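You operate a simulated robot arm through the tools that you are given. There is no shell and no other tool.

The job below is to be done with a simulated robot arm. You get a single attempt, and the scene is never put back.

TASK
Fold up the grey seat, lay the mat's end flat and turn both mat locks shut.

It is judged by the outcome, as a careful person would: the job done as asked, and still so three seconds after it is handed in. It fails if anything else is knocked over, pushed out of place, dropped, spilled or broken. Flat cloth is picked up by pressing the open fingertips on it (5 to 10 N) and closing them slowly along it; thin cloth reads only 2 to 8 mm in the jaws.

THE ROBOT
A 6-joint arm with a two-finger parallel gripper, fixed in place. Base frame: the origin is at the foot of the arm, x ahead of it, y to its left, z up. Readings come in m, degrees, newtons and seconds.
With the tool pointing down near the work surface it reaches from about 0.1 to 0.6 m from the base axis. Its first joint turns from -115.0 to 115.0 degrees. Payload 3.43 kg.
The tool frame sits at the grasp point between the pads (the TCP): z along the fingers, y along the line on which they close. The tips reach 0.034 m beyond it. The gripper opens to 0.128 m. The fingers are 0.024 m wide and 0.012 m thick; the gripper's body (0.048 by 0.13 m) begins 0.096 m behind the TCP.
Orientation is that of the tool frame in the base frame, as a unit quaternion [x, y, z, w]. With the fingers straight down and closing along the base's y, the tool's x points along the base's -x, its y along +y and its z along -z.

THE INTERFACE
- The arm moves only by the tool drive_tool. Its argument "plan" is a list of rows, each a list of 7 numbers: the finger opening in mm, from 0 to 128, then the shift along the tool's x, y, z in mm, then the turn, a rotation vector about the tool's x, y, z in degrees. In form: [[claw, dx, dy, dz, ax, ay, az], ...]. A call has 1 to 20 rows; each row shifts and turns the commanded pose from where the row before left it, along the tool's axes as they then stand. Rows are played at 5 a second. More than 0.05 m and 8.6 degrees between two rows, or a gripper value outside its range, and nothing of the call is played. Where a pose cannot be reached the arm comes as near as it can. A force on the tool above 90 N (or 10 N above the force at the start of the call, whichever is more), or a blocked arm, ends the call early, and 0.2 s more pass. Each finger travels about 0.153 m/s and halts on what it meets, pressing with about 24 N; the grip force reading is that of the motor and also rises with nothing between the fingers. The clock runs only during rows and for 0.2 s after the last one: add rows that do not move to give the fingers time. The reply holds the time, the measured pose of the TCP, the force on the tool along the base axes, the opening and the grip force, in the units named above and with some noise, with the torque about the TCP (base axes, N m) and any sound that the robot's microphone picked up, and new pictures: "pictures" is both (left out), scene, wrist or none.
- Cameras (640 x 400 px; columns grow to the right, rows downward): "scene" is fixed at [0.401, 0.4986, 1.3865]; the picture's right is [-0.95, 0.31, 0.00], its down [0.08, 0.25, -0.97] and it looks along [-0.30, -0.92, -0.26] (base axes); focal length 309 px, centre (320, 200). "wrist" rides on the gripper at [0.076, -0.011, -0.16] in the tool frame; the picture's right is [0.15, 0.99, 0.00], its down [-0.88, 0.13, -0.46] and it looks along [-0.45, 0.07, 0.89] (tool axes); focal length 234 px, centre (320, 200). There is no depth. A picture from a camera that has moved, and an enlarged one, comes with that camera's place and axes in the base frame and with its lens.
- move_column(by): slides the trunk up (or, below 0, down) by that many m; the arm rides with it, the base frame stays. It gives what a move gives, with no picture.
- inspect(camera, box): a new picture of the part [left, top, right, bottom] of that camera's present view, enlarged. No time passes.
- close_job(): hands the job in; it is judged then, once.

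Nothing tells you positions but the pictures and the camera data. Unless the task says otherwise, let go and move clear before handing in.

The tools are called as name(argument=value, ...) on one line, values as JSON. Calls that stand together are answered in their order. drive_tool: Moves the arm, as the interface text tells. Its arguments: {"type":"object","properties":{"plan":{"type":"array"},"pictures":{"type":"string","enum":["both","scene","wrist","none"]}},"required":["plan"]} The other tools are called the same way: move_column (by) slides the trunk up or down; inspect (camera, box) takes an enlarged picture of a part of a camera's view; close_job () hands the job in.

At the start:

```text
clock: 0.0
position: [0.1009, -0.3626, 1.3006]
tcp_rot: [0.0, 1.0, 0.0, 0.0]
force: [0.7, 0.5, 0.0]
moment: [0.0, -0.01, 0.04]
finger_gap: 0.1278
grasp_force: 0.1
trunk travel left (down, up): [-0.925, 0.065]
```

scene: 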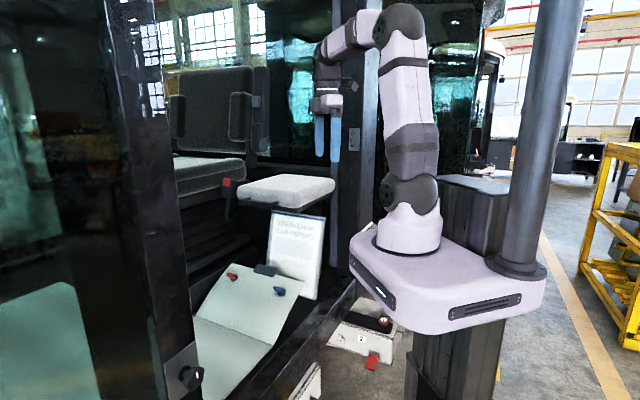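
wrist: 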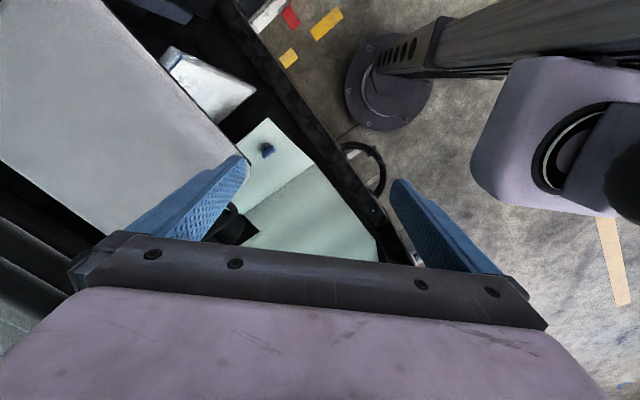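

I see a cab-like interior: a grey fold-down seat in front, a pale green mat below with a red and a blue lock at its raised end. I'll look closer before moving anything.

inspect(camera="scene", box=[180, 160, 420, 400])

inspect(camera="scene", box=[160, 60, 360, 220])

inspect(camera="wrist", box=[0, 0, 440, 280])

```text
1.67 times, centred on (300, 280) of scene
camera zoom: at [0.401, 0.4986, 1.3865], right [-0.95, 0.31, 0.0], down [0.08, 0.25, -0.97], along [-0.3, -0.92, -0.26], focal length 515 px, centre (353, 67)
```

zoom: 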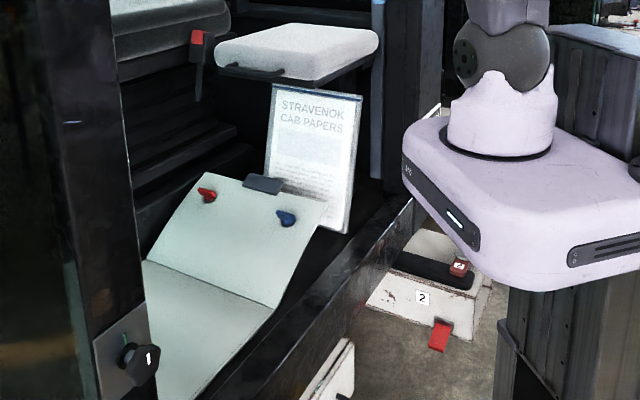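

```text
2.50 times, centred on (260, 140) of scene
camera zoom: at [0.401, 0.4986, 1.3865], right [-0.95, 0.31, 0.0], down [0.08, 0.25, -0.97], along [-0.3, -0.92, -0.26], focal length 773 px, centre (470, 350)
```

zoom: 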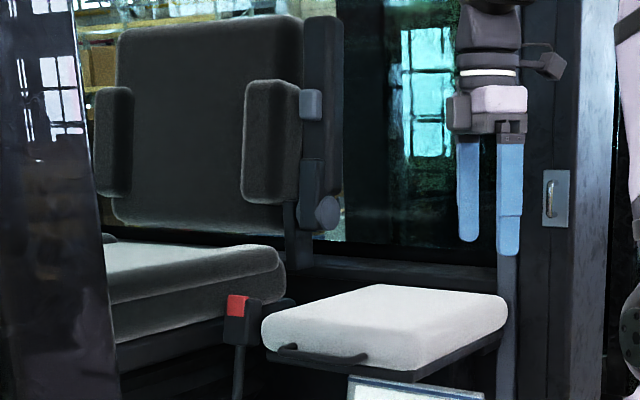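

```text
1.43 times, centred on (220, 140) of wrist
camera zoom: at [0.0246, -0.3735, 1.46], right [-0.15, 0.99, 0.0], down [0.88, 0.13, 0.46], along [0.45, 0.07, -0.89], focal length 334 px, centre (463, 286)
```

zoom: 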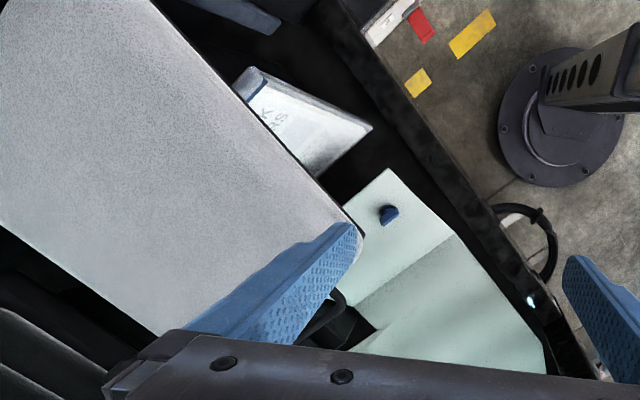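

The grey seat is about 0.3 m across, with its handled front edge near (0.25, -0.58, 1.11). Its hinge is probably on the far side, away from the arm. I'll zoom in on the mat, its locks and the seat details.

inspect(camera="scene", box=[190, 250, 320, 331])

inspect(camera="scene", box=[215, 150, 375, 250])

inspect(camera="wrist", box=[130, 20, 418, 200])

inspect(camera="scene", box=[160, 300, 400, 400])

```text
4.92 times, centred on (255, 290) of scene
camera zoom: at [0.401, 0.4986, 1.3865], right [-0.95, 0.31, 0.0], down [0.08, 0.25, -0.97], along [-0.3, -0.92, -0.26], focal length 1522 px, centre (640, -246)
```

zoom: 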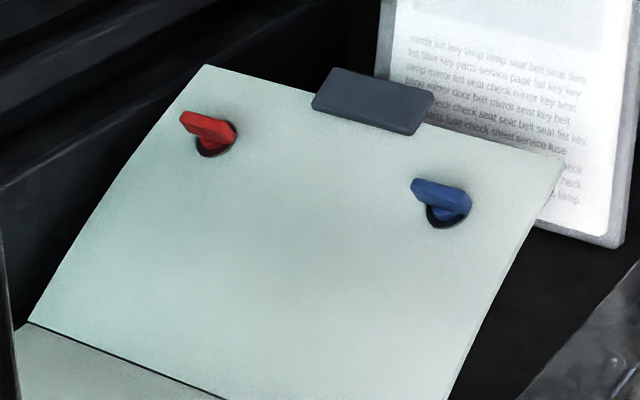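

```text
4.00 times, centred on (295, 200) of scene
camera zoom: at [0.401, 0.4986, 1.3865], right [-0.95, 0.31, 0.0], down [0.08, 0.25, -0.97], along [-0.3, -0.92, -0.26], focal length 1236 px, centre (420, 200)
```

zoom: 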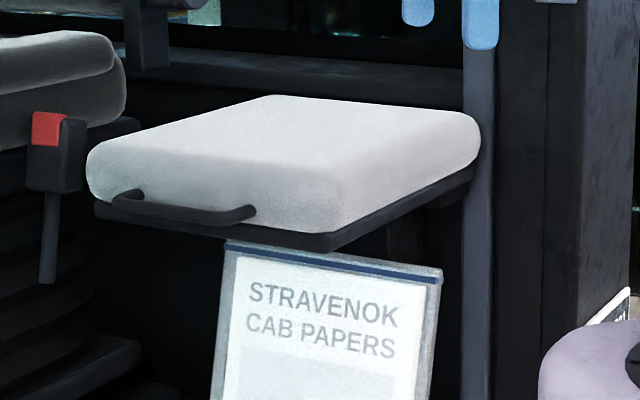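

```text
2.22 times, centred on (274, 110) of wrist
camera zoom: at [0.0246, -0.3735, 1.46], right [-0.15, 0.99, 0.0], down [0.88, 0.13, 0.46], along [0.45, 0.07, -0.89], focal length 520 px, centre (422, 400)
```

zoom: 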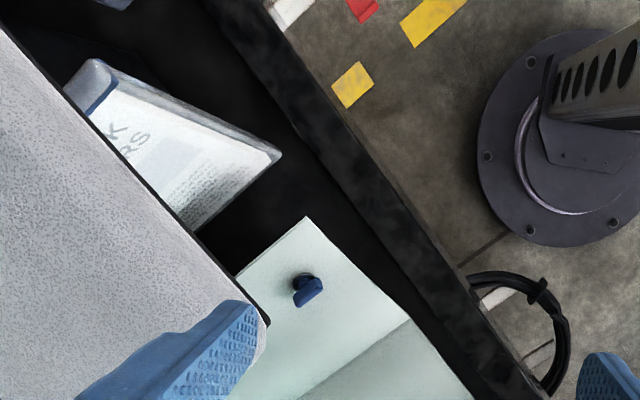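

```text
2.67 times, centred on (280, 350) of scene
camera zoom: at [0.401, 0.4986, 1.3865], right [-0.95, 0.31, 0.0], down [0.08, 0.25, -0.97], along [-0.3, -0.92, -0.26], focal length 824 px, centre (427, -200)
```

zoom: 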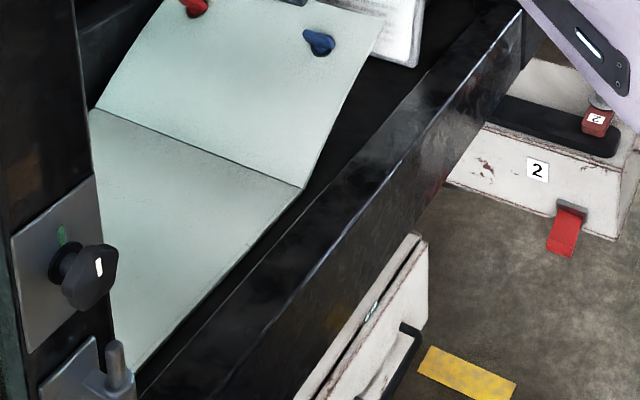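

The mat's end flap rises from a crease at about z 0.67, and the red and blue locks sit on it under the seat's front edge. A papers booklet leans below the seat and must not be touched. I'll start by closing the fingers and moving clear to the front.

drive_tool(plan=[[90, 0, 0, 0, 0, 0, 0], [60, 0, 0, 0, 0, 0, 0], [30, 0, 0, 0, 0, 0, 0], [0, -30, 0, 0, 0, 0, 0], [0, -30, 0, 0, 0, 0, 0], [0, -30, 0, 0, 0, 0, 0], [0, -30, 0, 0, 0, 0, 0], [0, -30, 0, 0, 0, 0, 0]])

```text
clock: 1.8
position: [0.2519, -0.3652, 1.3008]
tcp_rot: [0.0, 1.0, 0.0, -0.001]
force: [1.2, -0.7, -0.1]
moment: [-0.01, 0.06, -0.01]
finger_gap: 0.0
grasp_force: 24.4
trunk travel left (down, up): [-0.925, 0.065]
camera wrist: at [0.1765, -0.376, 1.4599], right [-0.15, 0.99, 0.0], down [0.88, 0.13, 0.45], along [0.45, 0.07, -0.89], focal length 234 px, centre (320, 200)
```

scene: 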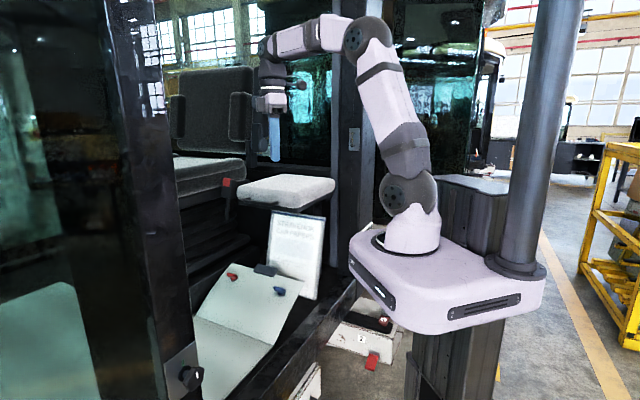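
wrist: 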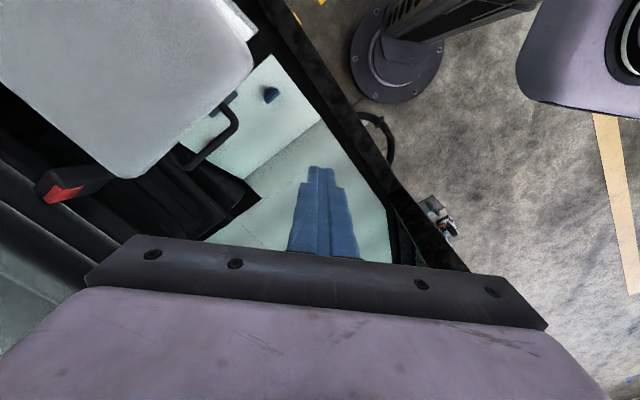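

From here the seat's front edge and its handle are clear. I'll zoom in to measure them more exactly.

inspect(camera="wrist", box=[0, 0, 320, 200])

inspect(camera="wrist", box=[160, 20, 480, 220])

inspect(camera="scene", box=[200, 90, 360, 190])

```text
2.00 times, centred on (160, 100) of wrist
camera zoom: at [0.1765, -0.376, 1.4599], right [-0.15, 0.99, 0.0], down [0.88, 0.13, 0.45], along [0.45, 0.07, -0.89], focal length 468 px, centre (640, 400)
```

zoom: 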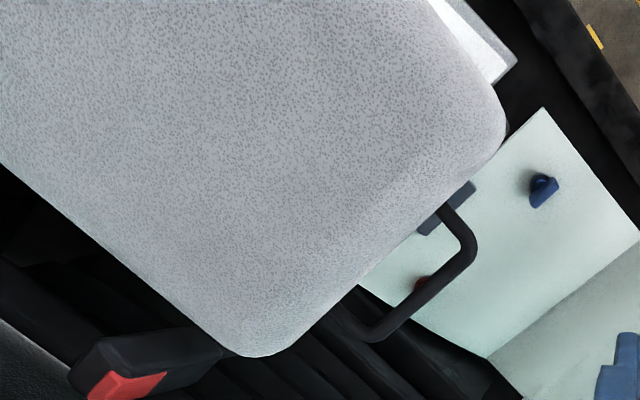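

```text
2.00 times, centred on (320, 120) of wrist
camera zoom: at [0.1765, -0.376, 1.4599], right [-0.15, 0.99, 0.0], down [0.88, 0.13, 0.45], along [0.45, 0.07, -0.89], focal length 468 px, centre (320, 360)
```

zoom: 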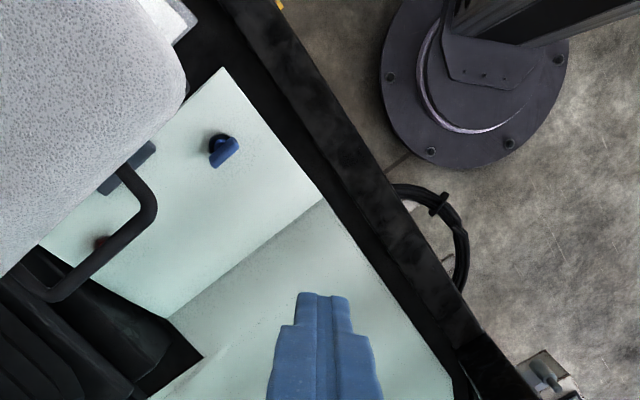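

```text
4.00 times, centred on (280, 140) of scene
camera zoom: at [0.401, 0.4986, 1.3865], right [-0.95, 0.31, 0.0], down [0.08, 0.25, -0.97], along [-0.3, -0.92, -0.26], focal length 1236 px, centre (480, 440)
```

zoom: 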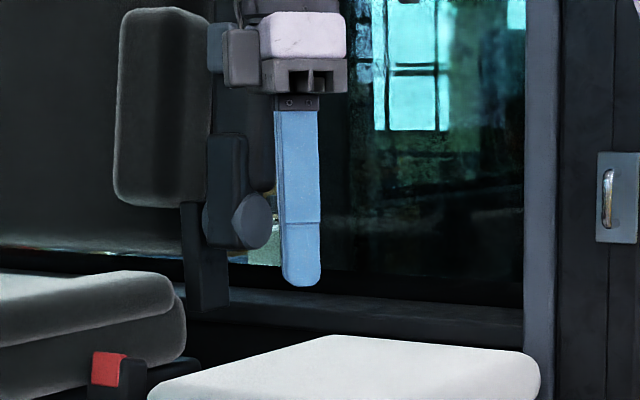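

The seat's front corners are near (0.18, -0.46) and (0.37, -0.68), with the handle sticking out in front. Next I'll turn the tool to point horizontally toward -y while still above seat height.

drive_tool(plan=[[0, 20, -25, 0, 0, 0, 0], [0, 20, -25, 0, 0, 0, 0], [0, 0, 0, 0, 8.2, 0, 0], [0, 0, 0, 0, 8.2, 0, 0], [0, 0, 0, 0, 8.2, 0, 0], [0, 0, 0, 0, 8.2, 0, 0], [0, 0, 0, 0, 8.2, 0, 0], [0, 0, 0, 0, 8.2, 0, 0], [0, 0, 0, 0, 8.2, 0, 0], [0, 0, 0, 0, 8.2, 0, 0], [0, 0, 0, 0, 8.2, 0, 0], [0, 0, 0, 0, 8.2, 0, 0], [0, 0, 0, 0, 8.0, 0, 0]])

```text
clock: 4.6
position: [0.2202, -0.4211, 1.3021]
tcp_rot: [-0.001, 0.707, -0.707, -0.001]
force: [-0.2, -0.1, 0.2]
moment: [0.01, -0.01, 0.01]
finger_gap: 0.0
grasp_force: 24.4
out of reach, approached as far as the arm can: row 13
trunk travel left (down, up): [-0.925, 0.065]
camera wrist: at [0.1439, -0.262, 1.313], right [-0.15, 0.0, -0.99], down [0.88, 0.46, -0.13], along [0.45, -0.89, -0.07], focal length 234 px, centre (320, 200)
```

scene: 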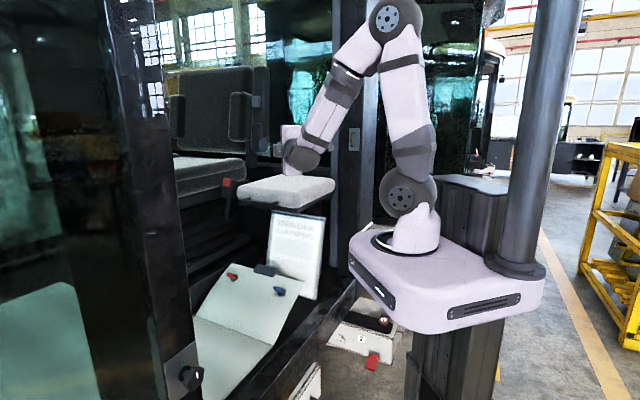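
wrist: 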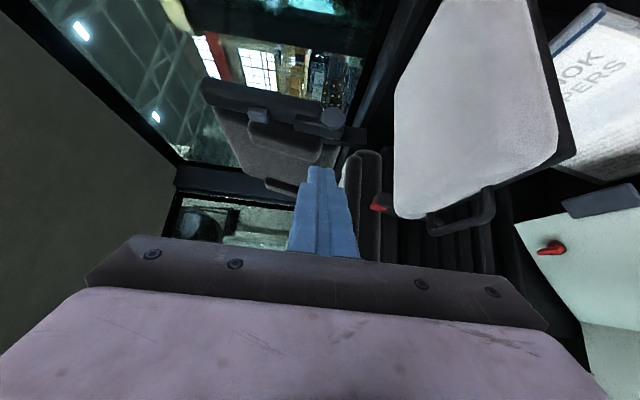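

The tool now points along -y at about (0.22, -0.42, 1.30). I'll back off slightly, then lower the trunk in two steps so the fingers come down in front of the seat's near corner.

drive_tool(plan=[[0, 0, 0, -20, 0, 0, 0]], pictures="none")

move_column(by=-0.12)

drive_tool(plan=[[0, 0, 0, 0, 0, 0, 0]])

```text
clock: 5.0
position: [0.229, -0.4091, 1.3045]
tcp_rot: [0.0, 0.707, -0.707, -0.001]
force: [1.0, 0.8, -0.2]
moment: [0.0, 0.01, -0.05]
finger_gap: 0.0
grasp_force: 23.9
out of reach, approached as far as the arm can: row 1
trunk travel left (down, up): [-0.925, 0.065]
```

```text
clock: 6.5
position: [0.2282, -0.4088, 1.1849]
tcp_rot: [0.001, 0.707, -0.707, -0.001]
force: [0.9, 0.9, -0.3]
moment: [-0.02, -0.01, -0.01]
finger_gap: 0.0003
grasp_force: 24.0
trunk travel left (down, up): [-0.805, 0.185]
```

```text
clock: 6.9
position: [0.2296, -0.409, 1.1847]
tcp_rot: [0.0, 0.707, -0.707, -0.002]
force: [0.2, 0.3, 1.0]
moment: [0.01, -0.01, -0.02]
finger_gap: 0.0001
grasp_force: 23.9
trunk travel left (down, up): [-0.805, 0.185]
camera wrist: at [0.1527, -0.2497, 1.1969], right [-0.15, 0.0, -0.99], down [0.88, 0.45, -0.13], along [0.45, -0.89, -0.07], focal length 234 px, centre (320, 200)
```

scene: 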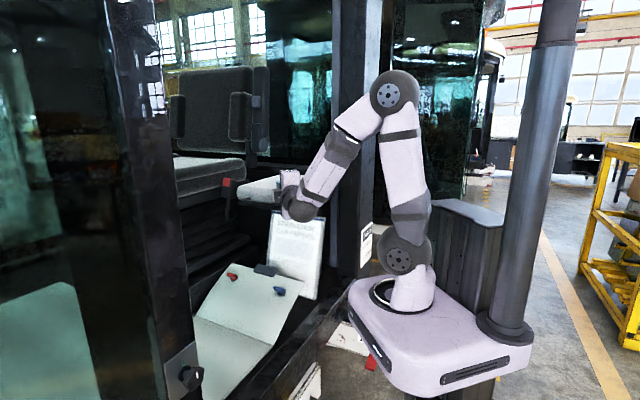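
wrist: 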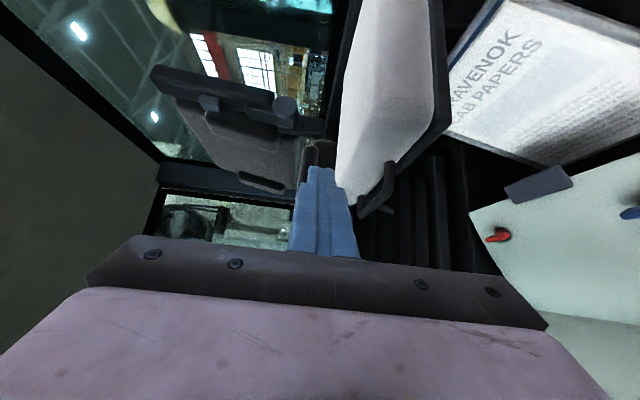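

The lowering went cleanly, and the seat plate's underside appears to be at z ≈ 1.08. I'll go down another 0.155 m so the fingers are level with the space below it.

move_column(by=-0.155)

drive_tool(plan=[[0, 0, 0, 0, 0, 0, 0]])

```text
clock: 8.7
position: [0.2299, -0.4085, 1.0305]
tcp_rot: [0.0, 0.707, -0.707, 0.0]
force: [0.0, -0.2, -0.3]
moment: [0.02, 0.02, -0.01]
finger_gap: 0.0
grasp_force: 24.2
trunk travel left (down, up): [-0.65, 0.34]
```

```text
clock: 9.1
position: [0.2292, -0.408, 1.0298]
tcp_rot: [-0.001, -0.707, 0.707, 0.0]
force: [-0.4, -0.1, 0.3]
moment: [0.01, 0.0, 0.02]
finger_gap: 0.0
grasp_force: 23.5
trunk travel left (down, up): [-0.65, 0.34]
camera wrist: at [0.1527, -0.2497, 1.0419], right [-0.15, 0.0, -0.99], down [0.88, 0.45, -0.13], along [0.45, -0.89, -0.07], focal length 234 px, centre (320, 200)
```

scene: 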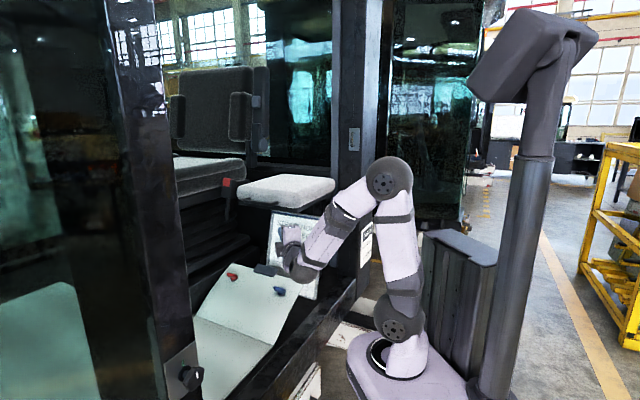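
wrist: 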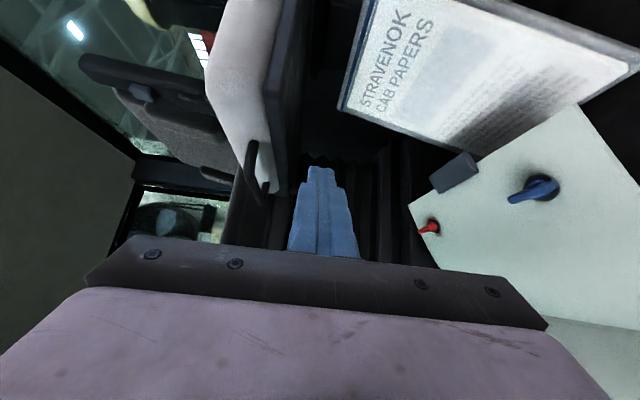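

The fingers are level with the space under the seat, and the booklet top at z ≈ 0.98 is further back. I'll slide the tips about 4 cm under the front edge near the close corner and raise them until they touch.

drive_tool(plan=[[0, 10, 0, 25, 0, 0, 0], [0, 10, 0, 25, 0, 0, 0], [0, 9, 0, 25, 0, 0, 0], [0, 0, 0, 25, 0, 0, 0], [0, 0, 0, 3, 0, 0, 0], [0, 0, -10, 0, 0, 0, 0], [0, 0, -10, 0, 0, 0, 0], [0, 0, -8, 0, 0, 0, 0], [0, 0, 0, 0, 0, 0, 0]])

```text
clock: 11.1
position: [0.2, -0.5119, 1.0547]
tcp_rot: [0.0, 0.71, -0.705, 0.0]
force: [0.1, 4.0, -12.7]
moment: [-0.46, -0.15, -0.06]
finger_gap: 0.0
grasp_force: 24.0
trunk travel left (down, up): [-0.65, 0.34]
camera wrist: at [0.1235, -0.3529, 1.0679], right [-0.15, 0.01, -0.99], down [0.88, 0.46, -0.13], along [0.45, -0.89, -0.07], focal length 234 px, centre (320, 200)
```

scene: 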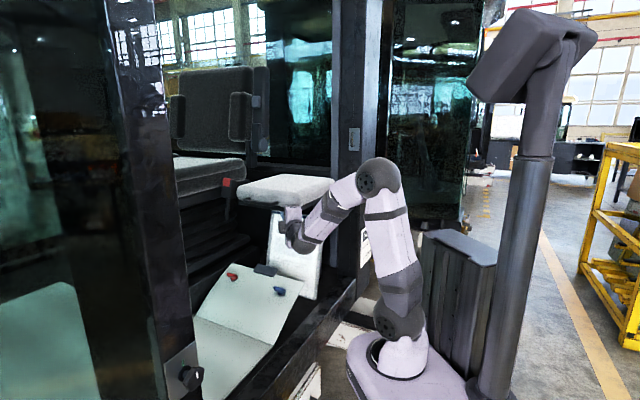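
wrist: 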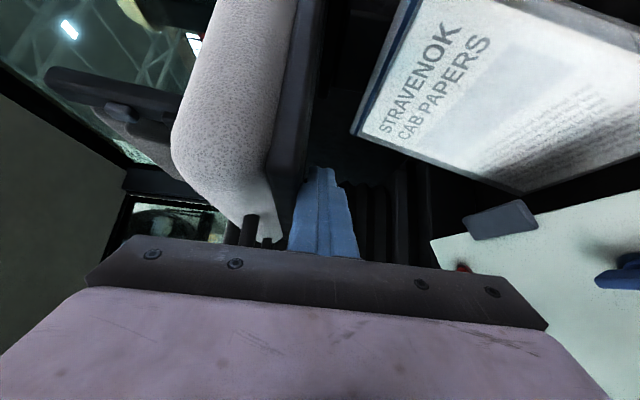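

I've touched the seat's underside at a finger height of about 1.055, with 12.7 N pushing back. Now I'll raise it along an arc about the rear hinge.

drive_tool(plan=[[0, 0.7, -21.8, 0.6, 0, 0, 0], [0, 2.1, -21.6, 1.9, 0, 0, 0], [0, 3.5, -21.3, 3.1, 0, 0, 0], [0, 4.9, -20.8, 4.4, 0, 0, 0], [0, 6.2, -20.2, 5.6, 0, 0, 0]])

```text
clock: 12.3
position: [0.1878, -0.5258, 1.1647]
tcp_rot: [-0.002, 0.707, -0.707, -0.001]
force: [15.1, 15.0, -7.9]
moment: [0.11, 0.04, 0.34]
finger_gap: 0.0
grasp_force: 23.9
trunk travel left (down, up): [-0.65, 0.34]
camera wrist: at [0.1099, -0.3662, 1.1761], right [-0.15, 0.0, -0.99], down [0.88, 0.46, -0.13], along [0.45, -0.89, -0.07], focal length 234 px, centre (320, 200)
```

scene: 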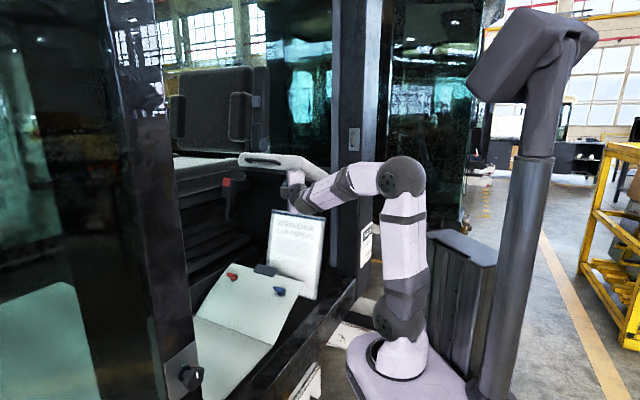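
wrist: 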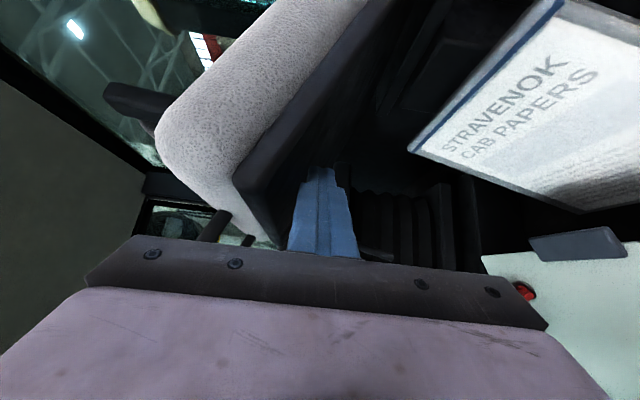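

The seat is rising with moderate force. I'll check its angle before going on.

inspect(camera="scene", box=[215, 110, 375, 210])

```text
4.00 times, centred on (295, 160) of scene
camera zoom: at [0.401, 0.4986, 1.3865], right [-0.95, 0.31, 0.0], down [0.08, 0.25, -0.97], along [-0.3, -0.92, -0.26], focal length 1236 px, centre (420, 360)
```

zoom: 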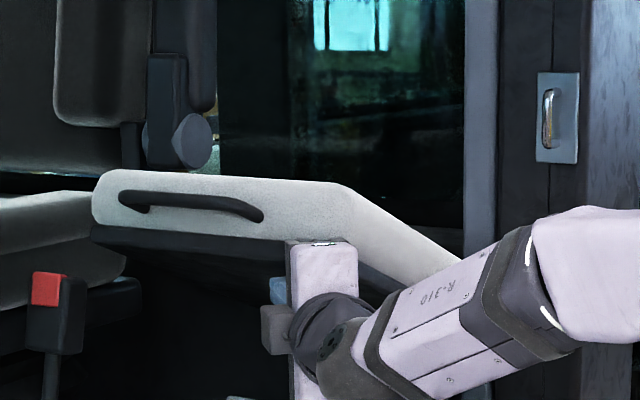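

The seat is at about 24°, as planned, so the hinge estimate holds. I'll continue the arc to around 50°.

drive_tool(plan=[[0, 7.5, -19.4, 6.7, 0, 0, 0], [0, 8.7, -18.4, 7.8, 0, 0, 0], [0, 9.9, -17.3, 8.9, 0, 0, 0], [0, 10.9, -16.1, 9.8, 0, 0, 0], [0, 12, -14.7, 10.8, 0, 0, 0]])

```text
clock: 13.5
position: [0.1353, -0.5685, 1.2523]
tcp_rot: [0.001, -0.706, 0.709, 0.001]
force: [12.5, 11.6, 1.8]
moment: [-0.19, 0.15, 0.32]
finger_gap: 0.0
grasp_force: 24.4
trunk travel left (down, up): [-0.65, 0.34]
camera wrist: at [0.0577, -0.4088, 1.2632], right [-0.15, 0.0, -0.99], down [0.88, 0.45, -0.13], along [0.45, -0.89, -0.06], focal length 234 px, centre (320, 200)
```

scene: 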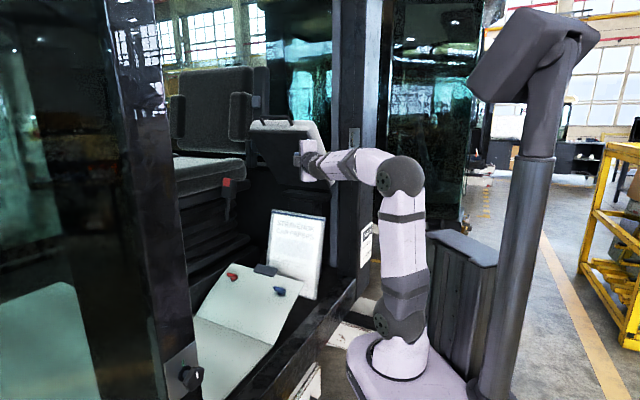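
wrist: 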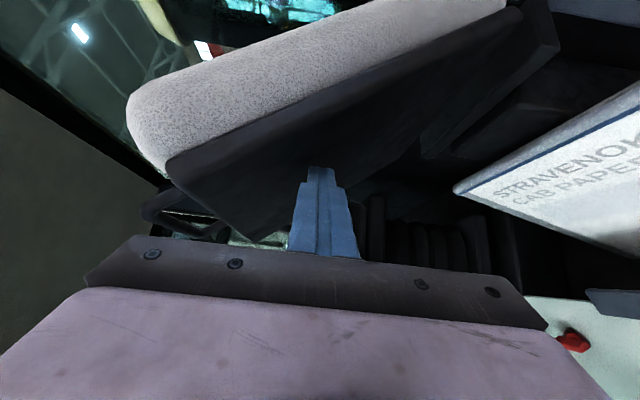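

The seat is past 50°. I'll continue toward vertical, now pushing mostly inward.

drive_tool(plan=[[0, 12.9, -13.3, 11.6, 0, 0, 0], [0, 13.7, -11.7, 12.3, 0, 0, 0], [0, 14.4, -10.1, 13, 0, 0, 0], [0, 15, -8.4, 13.5, 0, 0, 0], [0, 15.5, -6.6, 13.9, 0, 0, 0]])

```text
clock: 14.7
position: [0.0657, -0.6311, 1.2914]
tcp_rot: [0.002, 0.709, -0.705, -0.003]
force: [0.0, -0.3, 1.0]
moment: [0.01, -0.01, 0.0]
finger_gap: 0.0
grasp_force: 23.5
out of reach, approached as far as the arm can: row 5
trunk travel left (down, up): [-0.65, 0.34]
camera wrist: at [-0.0098, -0.4711, 1.3046], right [-0.15, 0.01, -0.99], down [0.88, 0.45, -0.13], along [0.44, -0.89, -0.07], focal length 234 px, centre (320, 200)
```

scene: 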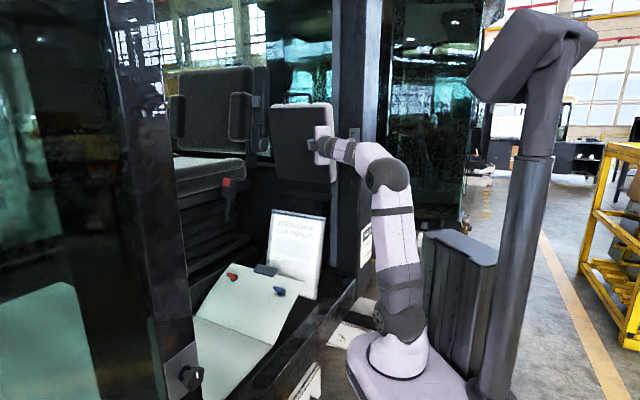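
wrist: 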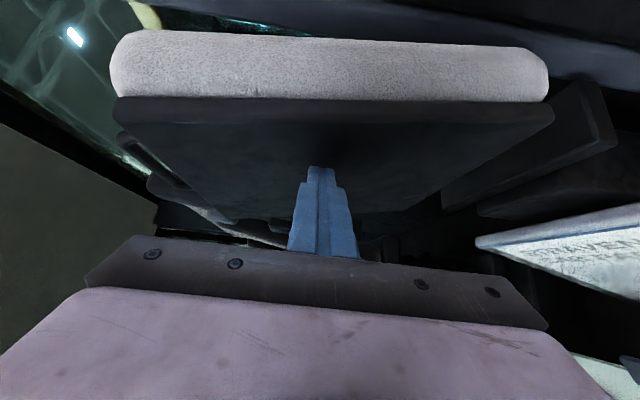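

The contact force has dropped to zero and the seat looks vertical. I'll zoom in to confirm.

inspect(camera="scene", box=[230, 90, 390, 190])

inspect(camera="wrist", box=[100, 0, 640, 338])

```text
4.00 times, centred on (310, 140) of scene
camera zoom: at [0.401, 0.4986, 1.3865], right [-0.95, 0.31, 0.0], down [0.08, 0.25, -0.97], along [-0.3, -0.92, -0.26], focal length 1236 px, centre (360, 440)
```

zoom: 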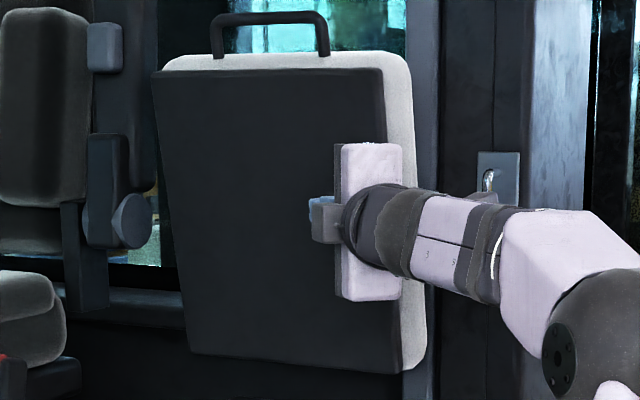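

```text
1.18 times, centred on (370, 169) of wrist
camera zoom: at [-0.0098, -0.4711, 1.3046], right [-0.15, 0.01, -0.99], down [0.88, 0.45, -0.13], along [0.44, -0.89, -0.07], focal length 277 px, centre (261, 237)
```

zoom: 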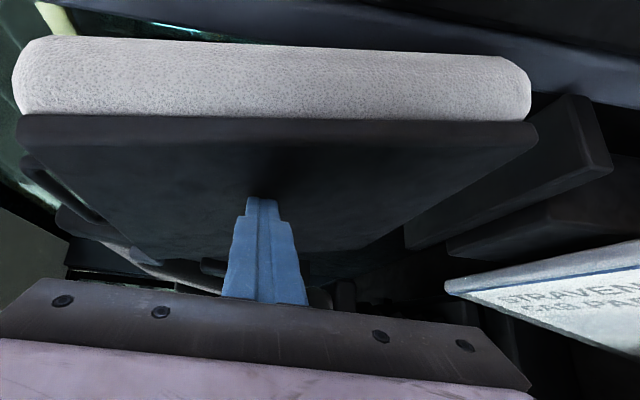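

The seat stands nearly upright on its own, and the fingertips seem to be about 2 cm short of the plate. I'll press further inward in small steps to check it is against its stop.

drive_tool(plan=[[0, 6, 0, 8, 0, 0, 0], [0, 6, 0, 8, 0, 0, 0], [0, 6, 0, 8, 0, 0, 0], [0, 6, 0, 8, 0, 0, 0]])

```text
clock: 15.7
position: [0.0589, -0.6414, 1.2949]
tcp_rot: [0.002, 0.708, -0.706, -0.002]
force: [-0.3, -0.1, -0.7]
moment: [0.0, 0.01, 0.0]
finger_gap: 0.0
grasp_force: 24.1
out of reach, approached as far as the arm can: row 1, 2, 3, 4
trunk travel left (down, up): [-0.65, 0.34]
camera wrist: at [-0.016, -0.4808, 1.3064], right [-0.15, 0.0, -0.99], down [0.88, 0.45, -0.13], along [0.45, -0.89, -0.07], focal length 234 px, centre (320, 200)
```

scene: 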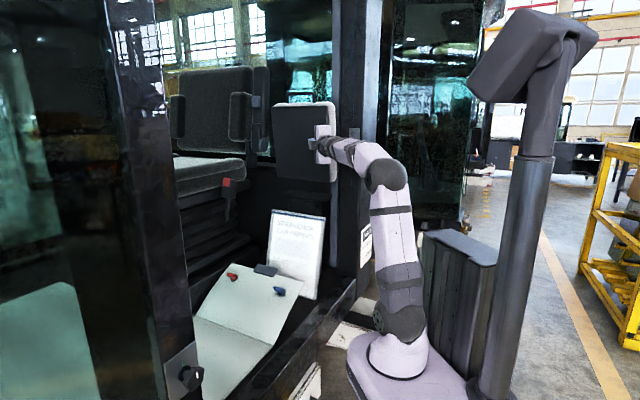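
wrist: 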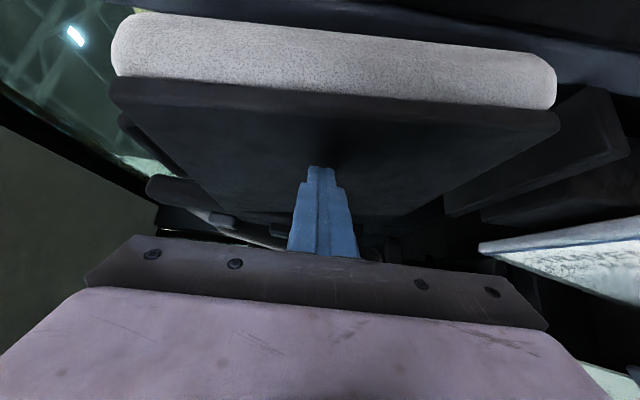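

The seat moved further, to roughly 85°, with no measurable force. I'll hold still briefly to see whether it is settling by itself.

drive_tool(plan=[[0, 0, 0, 0, 0, 0, 0], [0, 0, 0, 0, 0, 0, 0], [0, 0, 0, 0, 0, 0, 0]])

inspect(camera="scene", box=[230, 90, 390, 190])

```text
clock: 16.5
position: [0.0605, -0.6399, 1.2948]
tcp_rot: [0.001, 0.708, -0.706, -0.001]
force: [-0.2, 0.0, -0.3]
moment: [-0.02, 0.0, 0.02]
finger_gap: 0.0001
grasp_force: 24.4
trunk travel left (down, up): [-0.65, 0.34]
camera wrist: at [-0.0157, -0.4807, 1.3066], right [-0.15, 0.0, -0.99], down [0.88, 0.45, -0.13], along [0.45, -0.89, -0.07], focal length 234 px, centre (320, 200)
```

scene: 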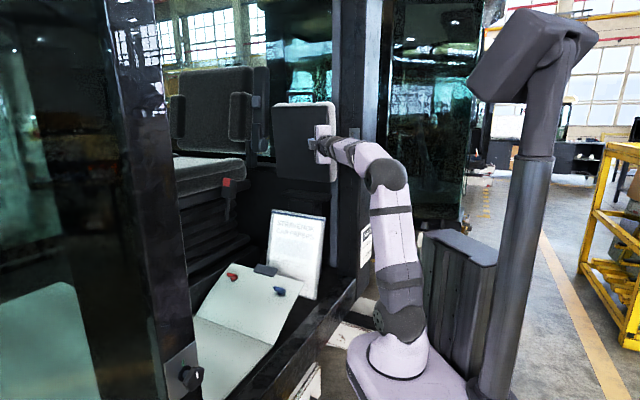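
wrist: 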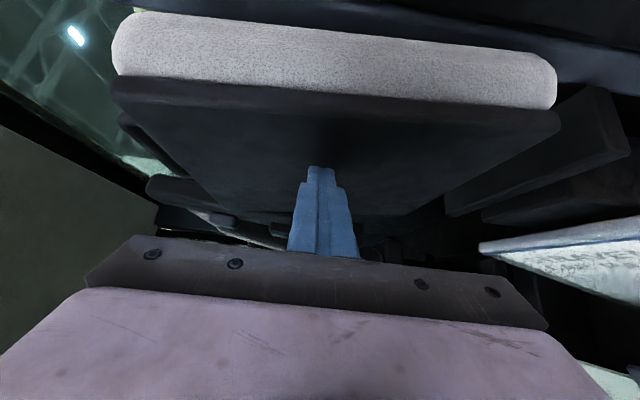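

```text
4.00 times, centred on (310, 140) of scene
camera zoom: at [0.401, 0.4986, 1.3865], right [-0.95, 0.31, 0.0], down [0.08, 0.25, -0.97], along [-0.3, -0.92, -0.26], focal length 1236 px, centre (360, 440)
```

zoom: 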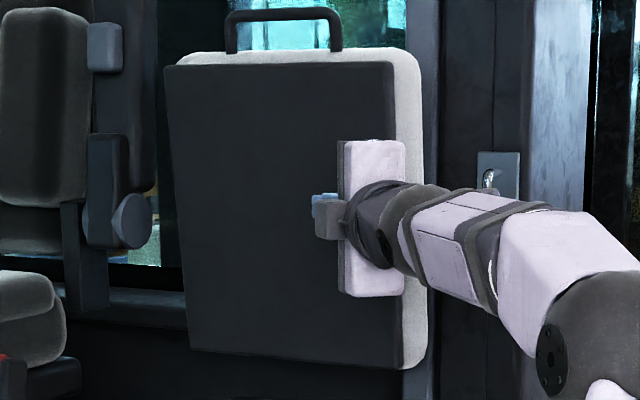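

The seat has settled at about 85° and isn't pressing on the fingers. I'll back the tips off a couple of centimetres to see whether it stays up by itself.

drive_tool(plan=[[0, -5, 0, -5, 0, 0, 0], [0, -5, 0, -5, 0, 0, 0], [0, -5, 0, -5, 0, 0, 0], [0, -5, 0, -5, 0, 0, 0], [0, -5, 0, -5, 0, 0, 0], [0, -5, 0, -5, 0, 0, 0]])

inspect(camera="scene", box=[230, 90, 390, 190])

```text
clock: 17.9
position: [0.0814, -0.6187, 1.2944]
tcp_rot: [0.0, -0.707, 0.707, 0.0]
force: [0.1, 0.2, -0.9]
moment: [-0.02, 0.03, -0.02]
finger_gap: 0.0
grasp_force: 24.0
out of reach, approached as far as the arm can: row 1, 2, 3
trunk travel left (down, up): [-0.65, 0.34]
camera wrist: at [0.0058, -0.459, 1.306], right [-0.15, 0.0, -0.99], down [0.88, 0.45, -0.13], along [0.45, -0.89, -0.07], focal length 234 px, centre (320, 200)
```

scene: 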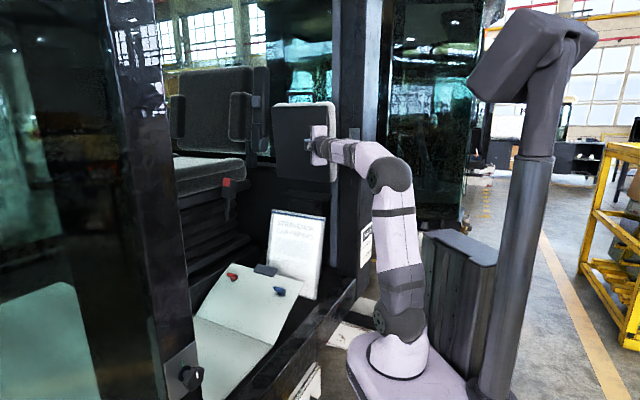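
wrist: 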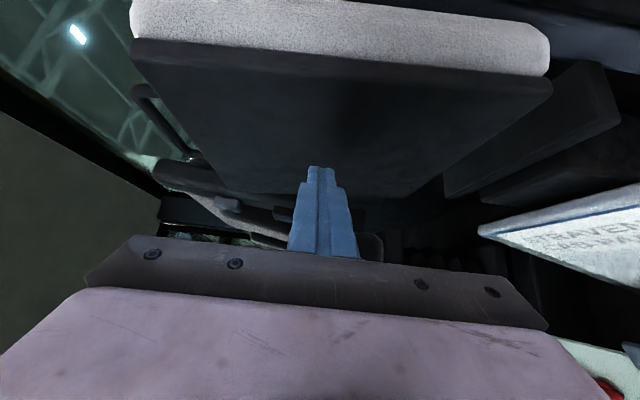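

```text
4.00 times, centred on (310, 140) of scene
camera zoom: at [0.401, 0.4986, 1.3865], right [-0.95, 0.31, 0.0], down [0.08, 0.25, -0.97], along [-0.3, -0.92, -0.26], focal length 1236 px, centre (360, 440)
```

zoom: 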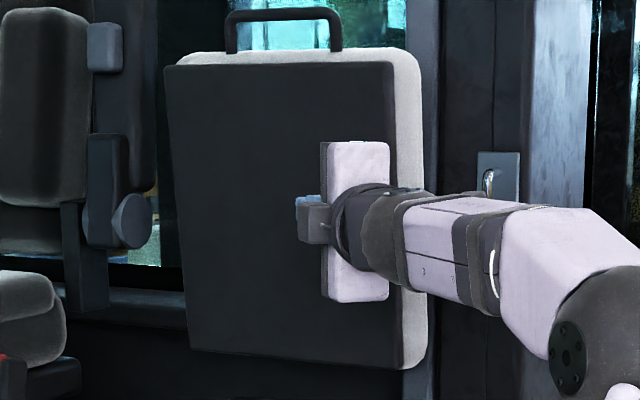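

The seat stays at the same angle, about 84°, with the fingers withdrawn. To press it against its stop I need more reach, so I'll raise the trunk and lower the arm relative to it.

move_column(by=0.06)

drive_tool(plan=[[0, 0, 20, 0, 0, 0, 0], [0, 0, 20, 0, 0, 0, 0], [0, 0, 15, 0, 0, 0, 0]], pictures="none")

move_column(by=0.06)

drive_tool(plan=[[0, 6, 0, 8, 0, 0, 0], [0, 6, 0, 8, 0, 0, 0], [0, 6, 0, 8, 0, 0, 0], [0, 6, 0, 8, 0, 0, 0]])

```text
clock: 18.9
position: [0.0821, -0.6171, 1.3555]
tcp_rot: [-0.001, -0.707, 0.707, 0.001]
force: [0.3, 0.3, -0.9]
moment: [-0.01, -0.03, -0.01]
finger_gap: 0.0001
grasp_force: 24.3
trunk travel left (down, up): [-0.71, 0.28]
```

```text
clock: 19.7
position: [0.0792, -0.6184, 1.3075]
tcp_rot: [-0.001, -0.707, 0.707, 0.001]
force: [-0.3, 0.0, 0.3]
moment: [0.01, -0.01, 0.0]
finger_gap: 0.0
grasp_force: 24.2
out of reach, approached as far as the arm can: row 1
trunk travel left (down, up): [-0.71, 0.28]
```

```text
clock: 20.7
position: [0.0788, -0.6186, 1.3663]
tcp_rot: [0.001, 0.707, -0.707, 0.0]
force: [-0.1, -0.7, 0.4]
moment: [-0.04, -0.03, 0.0]
finger_gap: 0.0
grasp_force: 24.0
trunk travel left (down, up): [-0.77, 0.22]
```

```text
clock: 21.7
position: [0.068, -0.6495, 1.3717]
tcp_rot: [0.003, 0.708, -0.706, -0.004]
force: [2.5, 10.2, -2.6]
moment: [0.03, 0.0, -0.03]
finger_gap: 0.0
grasp_force: 23.4
out of reach, approached as far as the arm can: row 3, 4
trunk travel left (down, up): [-0.77, 0.22]
camera wrist: at [-0.0069, -0.4894, 1.3835], right [-0.15, 0.0, -0.99], down [0.88, 0.45, -0.13], along [0.44, -0.89, -0.07], focal length 234 px, centre (320, 200)
```

scene: 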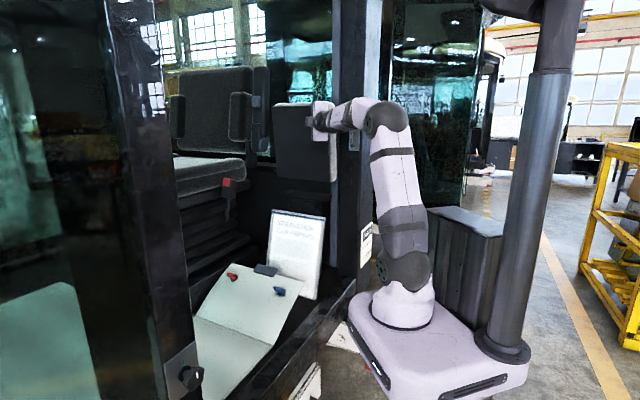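
wrist: 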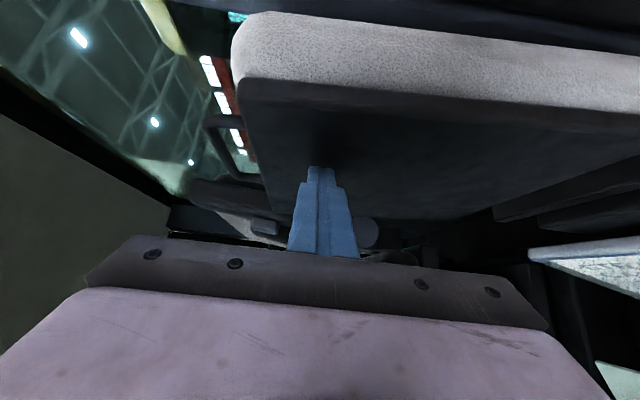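

There is now a firm 10 N of resistance at the plate near its top. I'll check whether the seat moved or is at its stop.

inspect(camera="scene", box=[230, 90, 390, 190])

drive_tool(plan=[[0, 2, 0, 8, 0, 0, 0], [0, 2, 0, 8, 0, 0, 0]], pictures="none")

inspect(camera="scene", box=[230, 90, 390, 190])

```text
4.00 times, centred on (310, 140) of scene
camera zoom: at [0.401, 0.4986, 1.3865], right [-0.95, 0.31, 0.0], down [0.08, 0.25, -0.97], along [-0.3, -0.92, -0.26], focal length 1236 px, centre (360, 440)
```

zoom: 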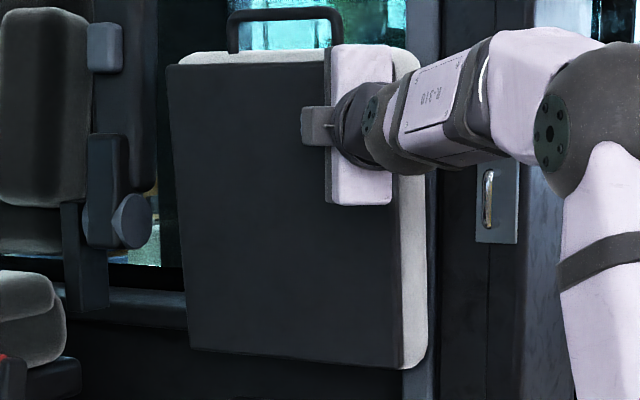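

```text
clock: 22.3
position: [0.0709, -0.6541, 1.3769]
tcp_rot: [-0.001, -0.706, 0.708, 0.003]
force: [16.4, 66.8, -15.8]
moment: [0.23, -0.17, -0.25]
finger_gap: 0.0001
grasp_force: 24.1
trunk travel left (down, up): [-0.77, 0.22]
```

```text
4.00 times, centred on (310, 140) of scene
camera zoom: at [0.401, 0.4986, 1.3865], right [-0.95, 0.31, 0.0], down [0.08, 0.25, -0.97], along [-0.3, -0.92, -0.26], focal length 1236 px, centre (360, 440)
```

zoom: 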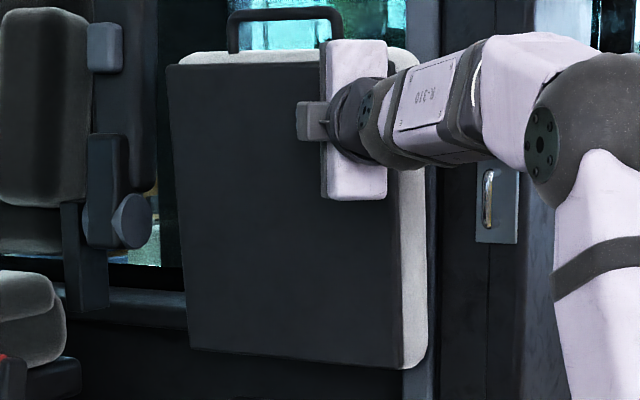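

The push rose to 67 N and the seat did not move at all, so it is folded up against its stop. Now I'll retract along the seat's normal and turn the tool to point down over the mat.

drive_tool(plan=[[0, -10, 0, -10, 0, 0, 0], [0, -34, 0, -34, 0, 0, 0], [0, -34, 0, -34, 0, 0, 0], [0, -34, 0, -34, 0, 0, 0], [0, -34, 0, -34, 0, 0, 0], [0, -34, 0, -34, 0, 0, 0], [0, 0, 0, 0, -8.2, 0, 0], [0, 0, 0, 0, -8.2, 0, 0], [0, 0, 0, 0, -8.2, 0, 0], [0, 0, 0, 0, -8.2, 0, 0], [0, 0, 0, 0, -8.2, 0, 0], [0, 0, 0, 0, -8.2, 0, 0], [0, 0, 0, 0, -8.2, 0, 0], [0, 0, 0, 0, -8.2, 0, 0], [0, 0, 0, 0, -8.2, 0, 0], [0, 0, 0, 0, -8.2, 0, 0], [0, 0, 0, 0, -8, 0, 0]])

```text
clock: 25.9
position: [0.2109, -0.3988, 1.2474]
tcp_rot: [0.0, 1.0, 0.0, 0.0]
force: [-0.4, -0.1, 0.3]
moment: [0.0, 0.0, 0.0]
finger_gap: 0.0
grasp_force: 24.4
out of reach, approached as far as the arm can: row 13, 14, 15, 16, 17
trunk travel left (down, up): [-0.77, 0.22]
camera wrist: at [0.1339, -0.4105, 1.4074], right [-0.15, 0.99, 0.0], down [0.88, 0.13, 0.46], along [0.45, 0.07, -0.89], focal length 234 px, centre (320, 200)
```

scene: 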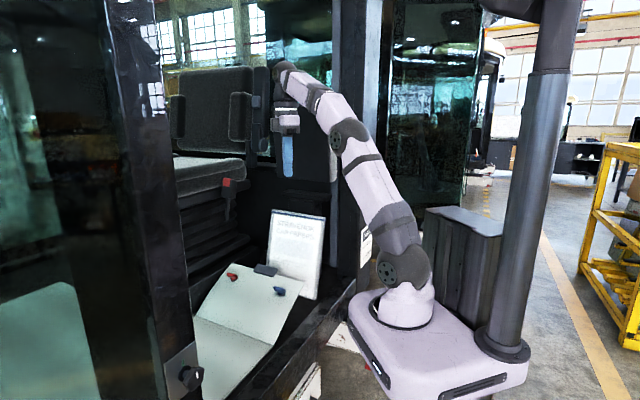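
wrist: 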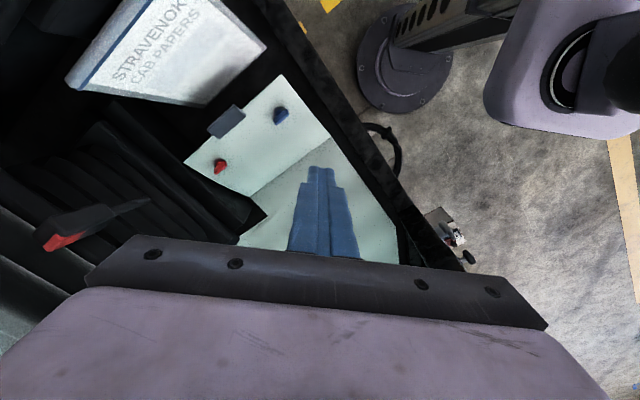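

Retracted and clear, with the seat staying up. Now I have an open view of the mat and both locks, so I'll zoom in.

inspect(camera="wrist", box=[160, 60, 352, 180])

inspect(camera="wrist", box=[40, 0, 440, 250])

inspect(camera="scene", box=[210, 255, 306, 315])

```text
3.33 times, centred on (256, 120) of wrist
camera zoom: at [0.1339, -0.4105, 1.4074], right [-0.15, 0.99, 0.0], down [0.88, 0.13, 0.46], along [0.45, 0.07, -0.89], focal length 781 px, centre (533, 467)
```

zoom: 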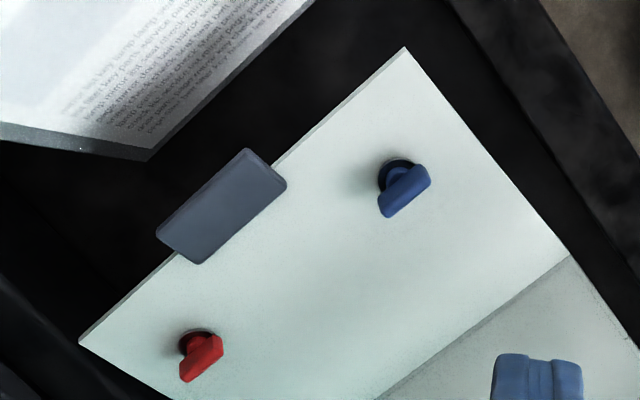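

```text
1.60 times, centred on (240, 125) of wrist
camera zoom: at [0.1339, -0.4105, 1.4074], right [-0.15, 0.99, 0.0], down [0.88, 0.13, 0.46], along [0.45, 0.07, -0.89], focal length 375 px, centre (448, 320)
```

zoom: 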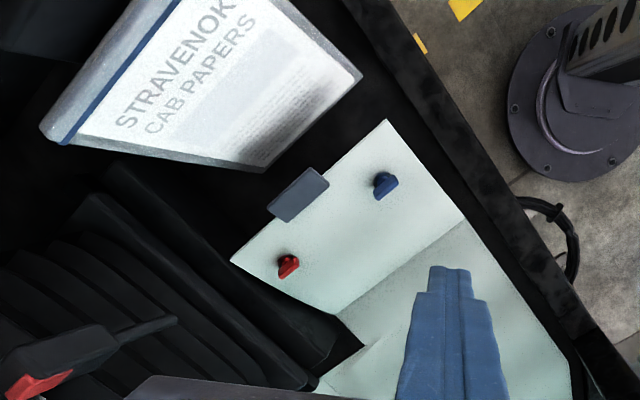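

```text
6.67 times, centred on (258, 285) of scene
camera zoom: at [0.401, 0.4986, 1.3865], right [-0.95, 0.31, 0.0], down [0.08, 0.25, -0.97], along [-0.3, -0.92, -0.26], focal length 2061 px, centre (733, -367)
```

zoom: 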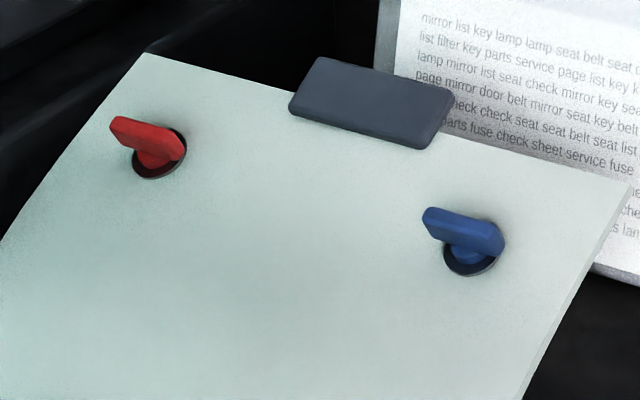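

Both locks are T-shaped wings lying parallel to the mat's end edge: blue near (0.22, -0.50, 0.75) and red near (0.385, -0.665, 0.75). I'll lower the trunk and turn the tool 45° so it lines up with the cab.

move_column(by=-0.13)

drive_tool(plan=[[0, 0, 0, 10, 0, 0, 7.5], [0, 0, 0, 10, 0, 0, 7.5], [0, 0, 0, 10, 0, 0, 7.5], [0, 0, 0, 10, 0, 0, 7.5], [0, 0, 0, 10, 0, 0, 7.5], [0, 0, 0, 10, 0, 0, 7.5]])

```text
clock: 27.5
position: [0.2102, -0.4007, 1.1172]
tcp_rot: [0.001, 1.0, -0.001, 0.0]
force: [0.4, 0.3, 0.1]
moment: [0.03, -0.02, -0.01]
finger_gap: 0.0
grasp_force: 24.1
trunk travel left (down, up): [-0.64, 0.35]
```

```text
clock: 28.9
position: [0.2098, -0.4014, 1.0561]
tcp_rot: [0.384, 0.923, -0.001, 0.001]
force: [-0.7, 0.5, 0.4]
moment: [0.01, 0.0, -0.01]
finger_gap: 0.0002
grasp_force: 24.4
trunk travel left (down, up): [-0.64, 0.35]
camera wrist: at [0.149, -0.3543, 1.217], right [0.6, 0.8, 0.0], down [0.71, -0.53, 0.46], along [0.37, -0.27, -0.89], focal length 234 px, centre (320, 200)
```

scene: 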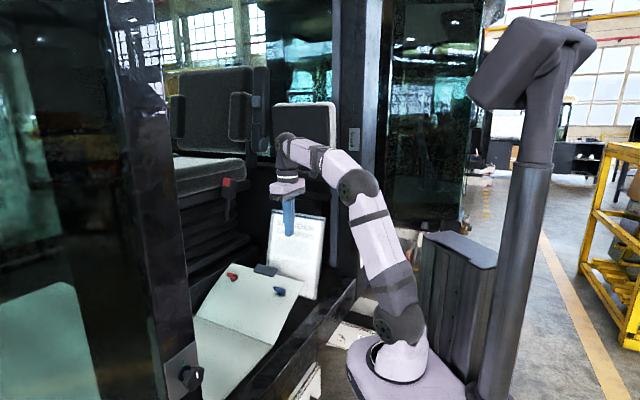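
wrist: 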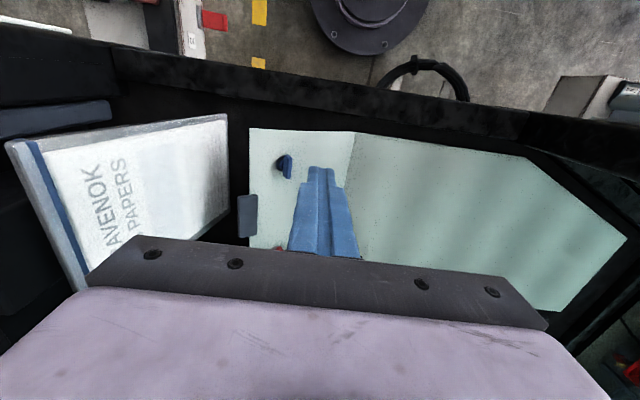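

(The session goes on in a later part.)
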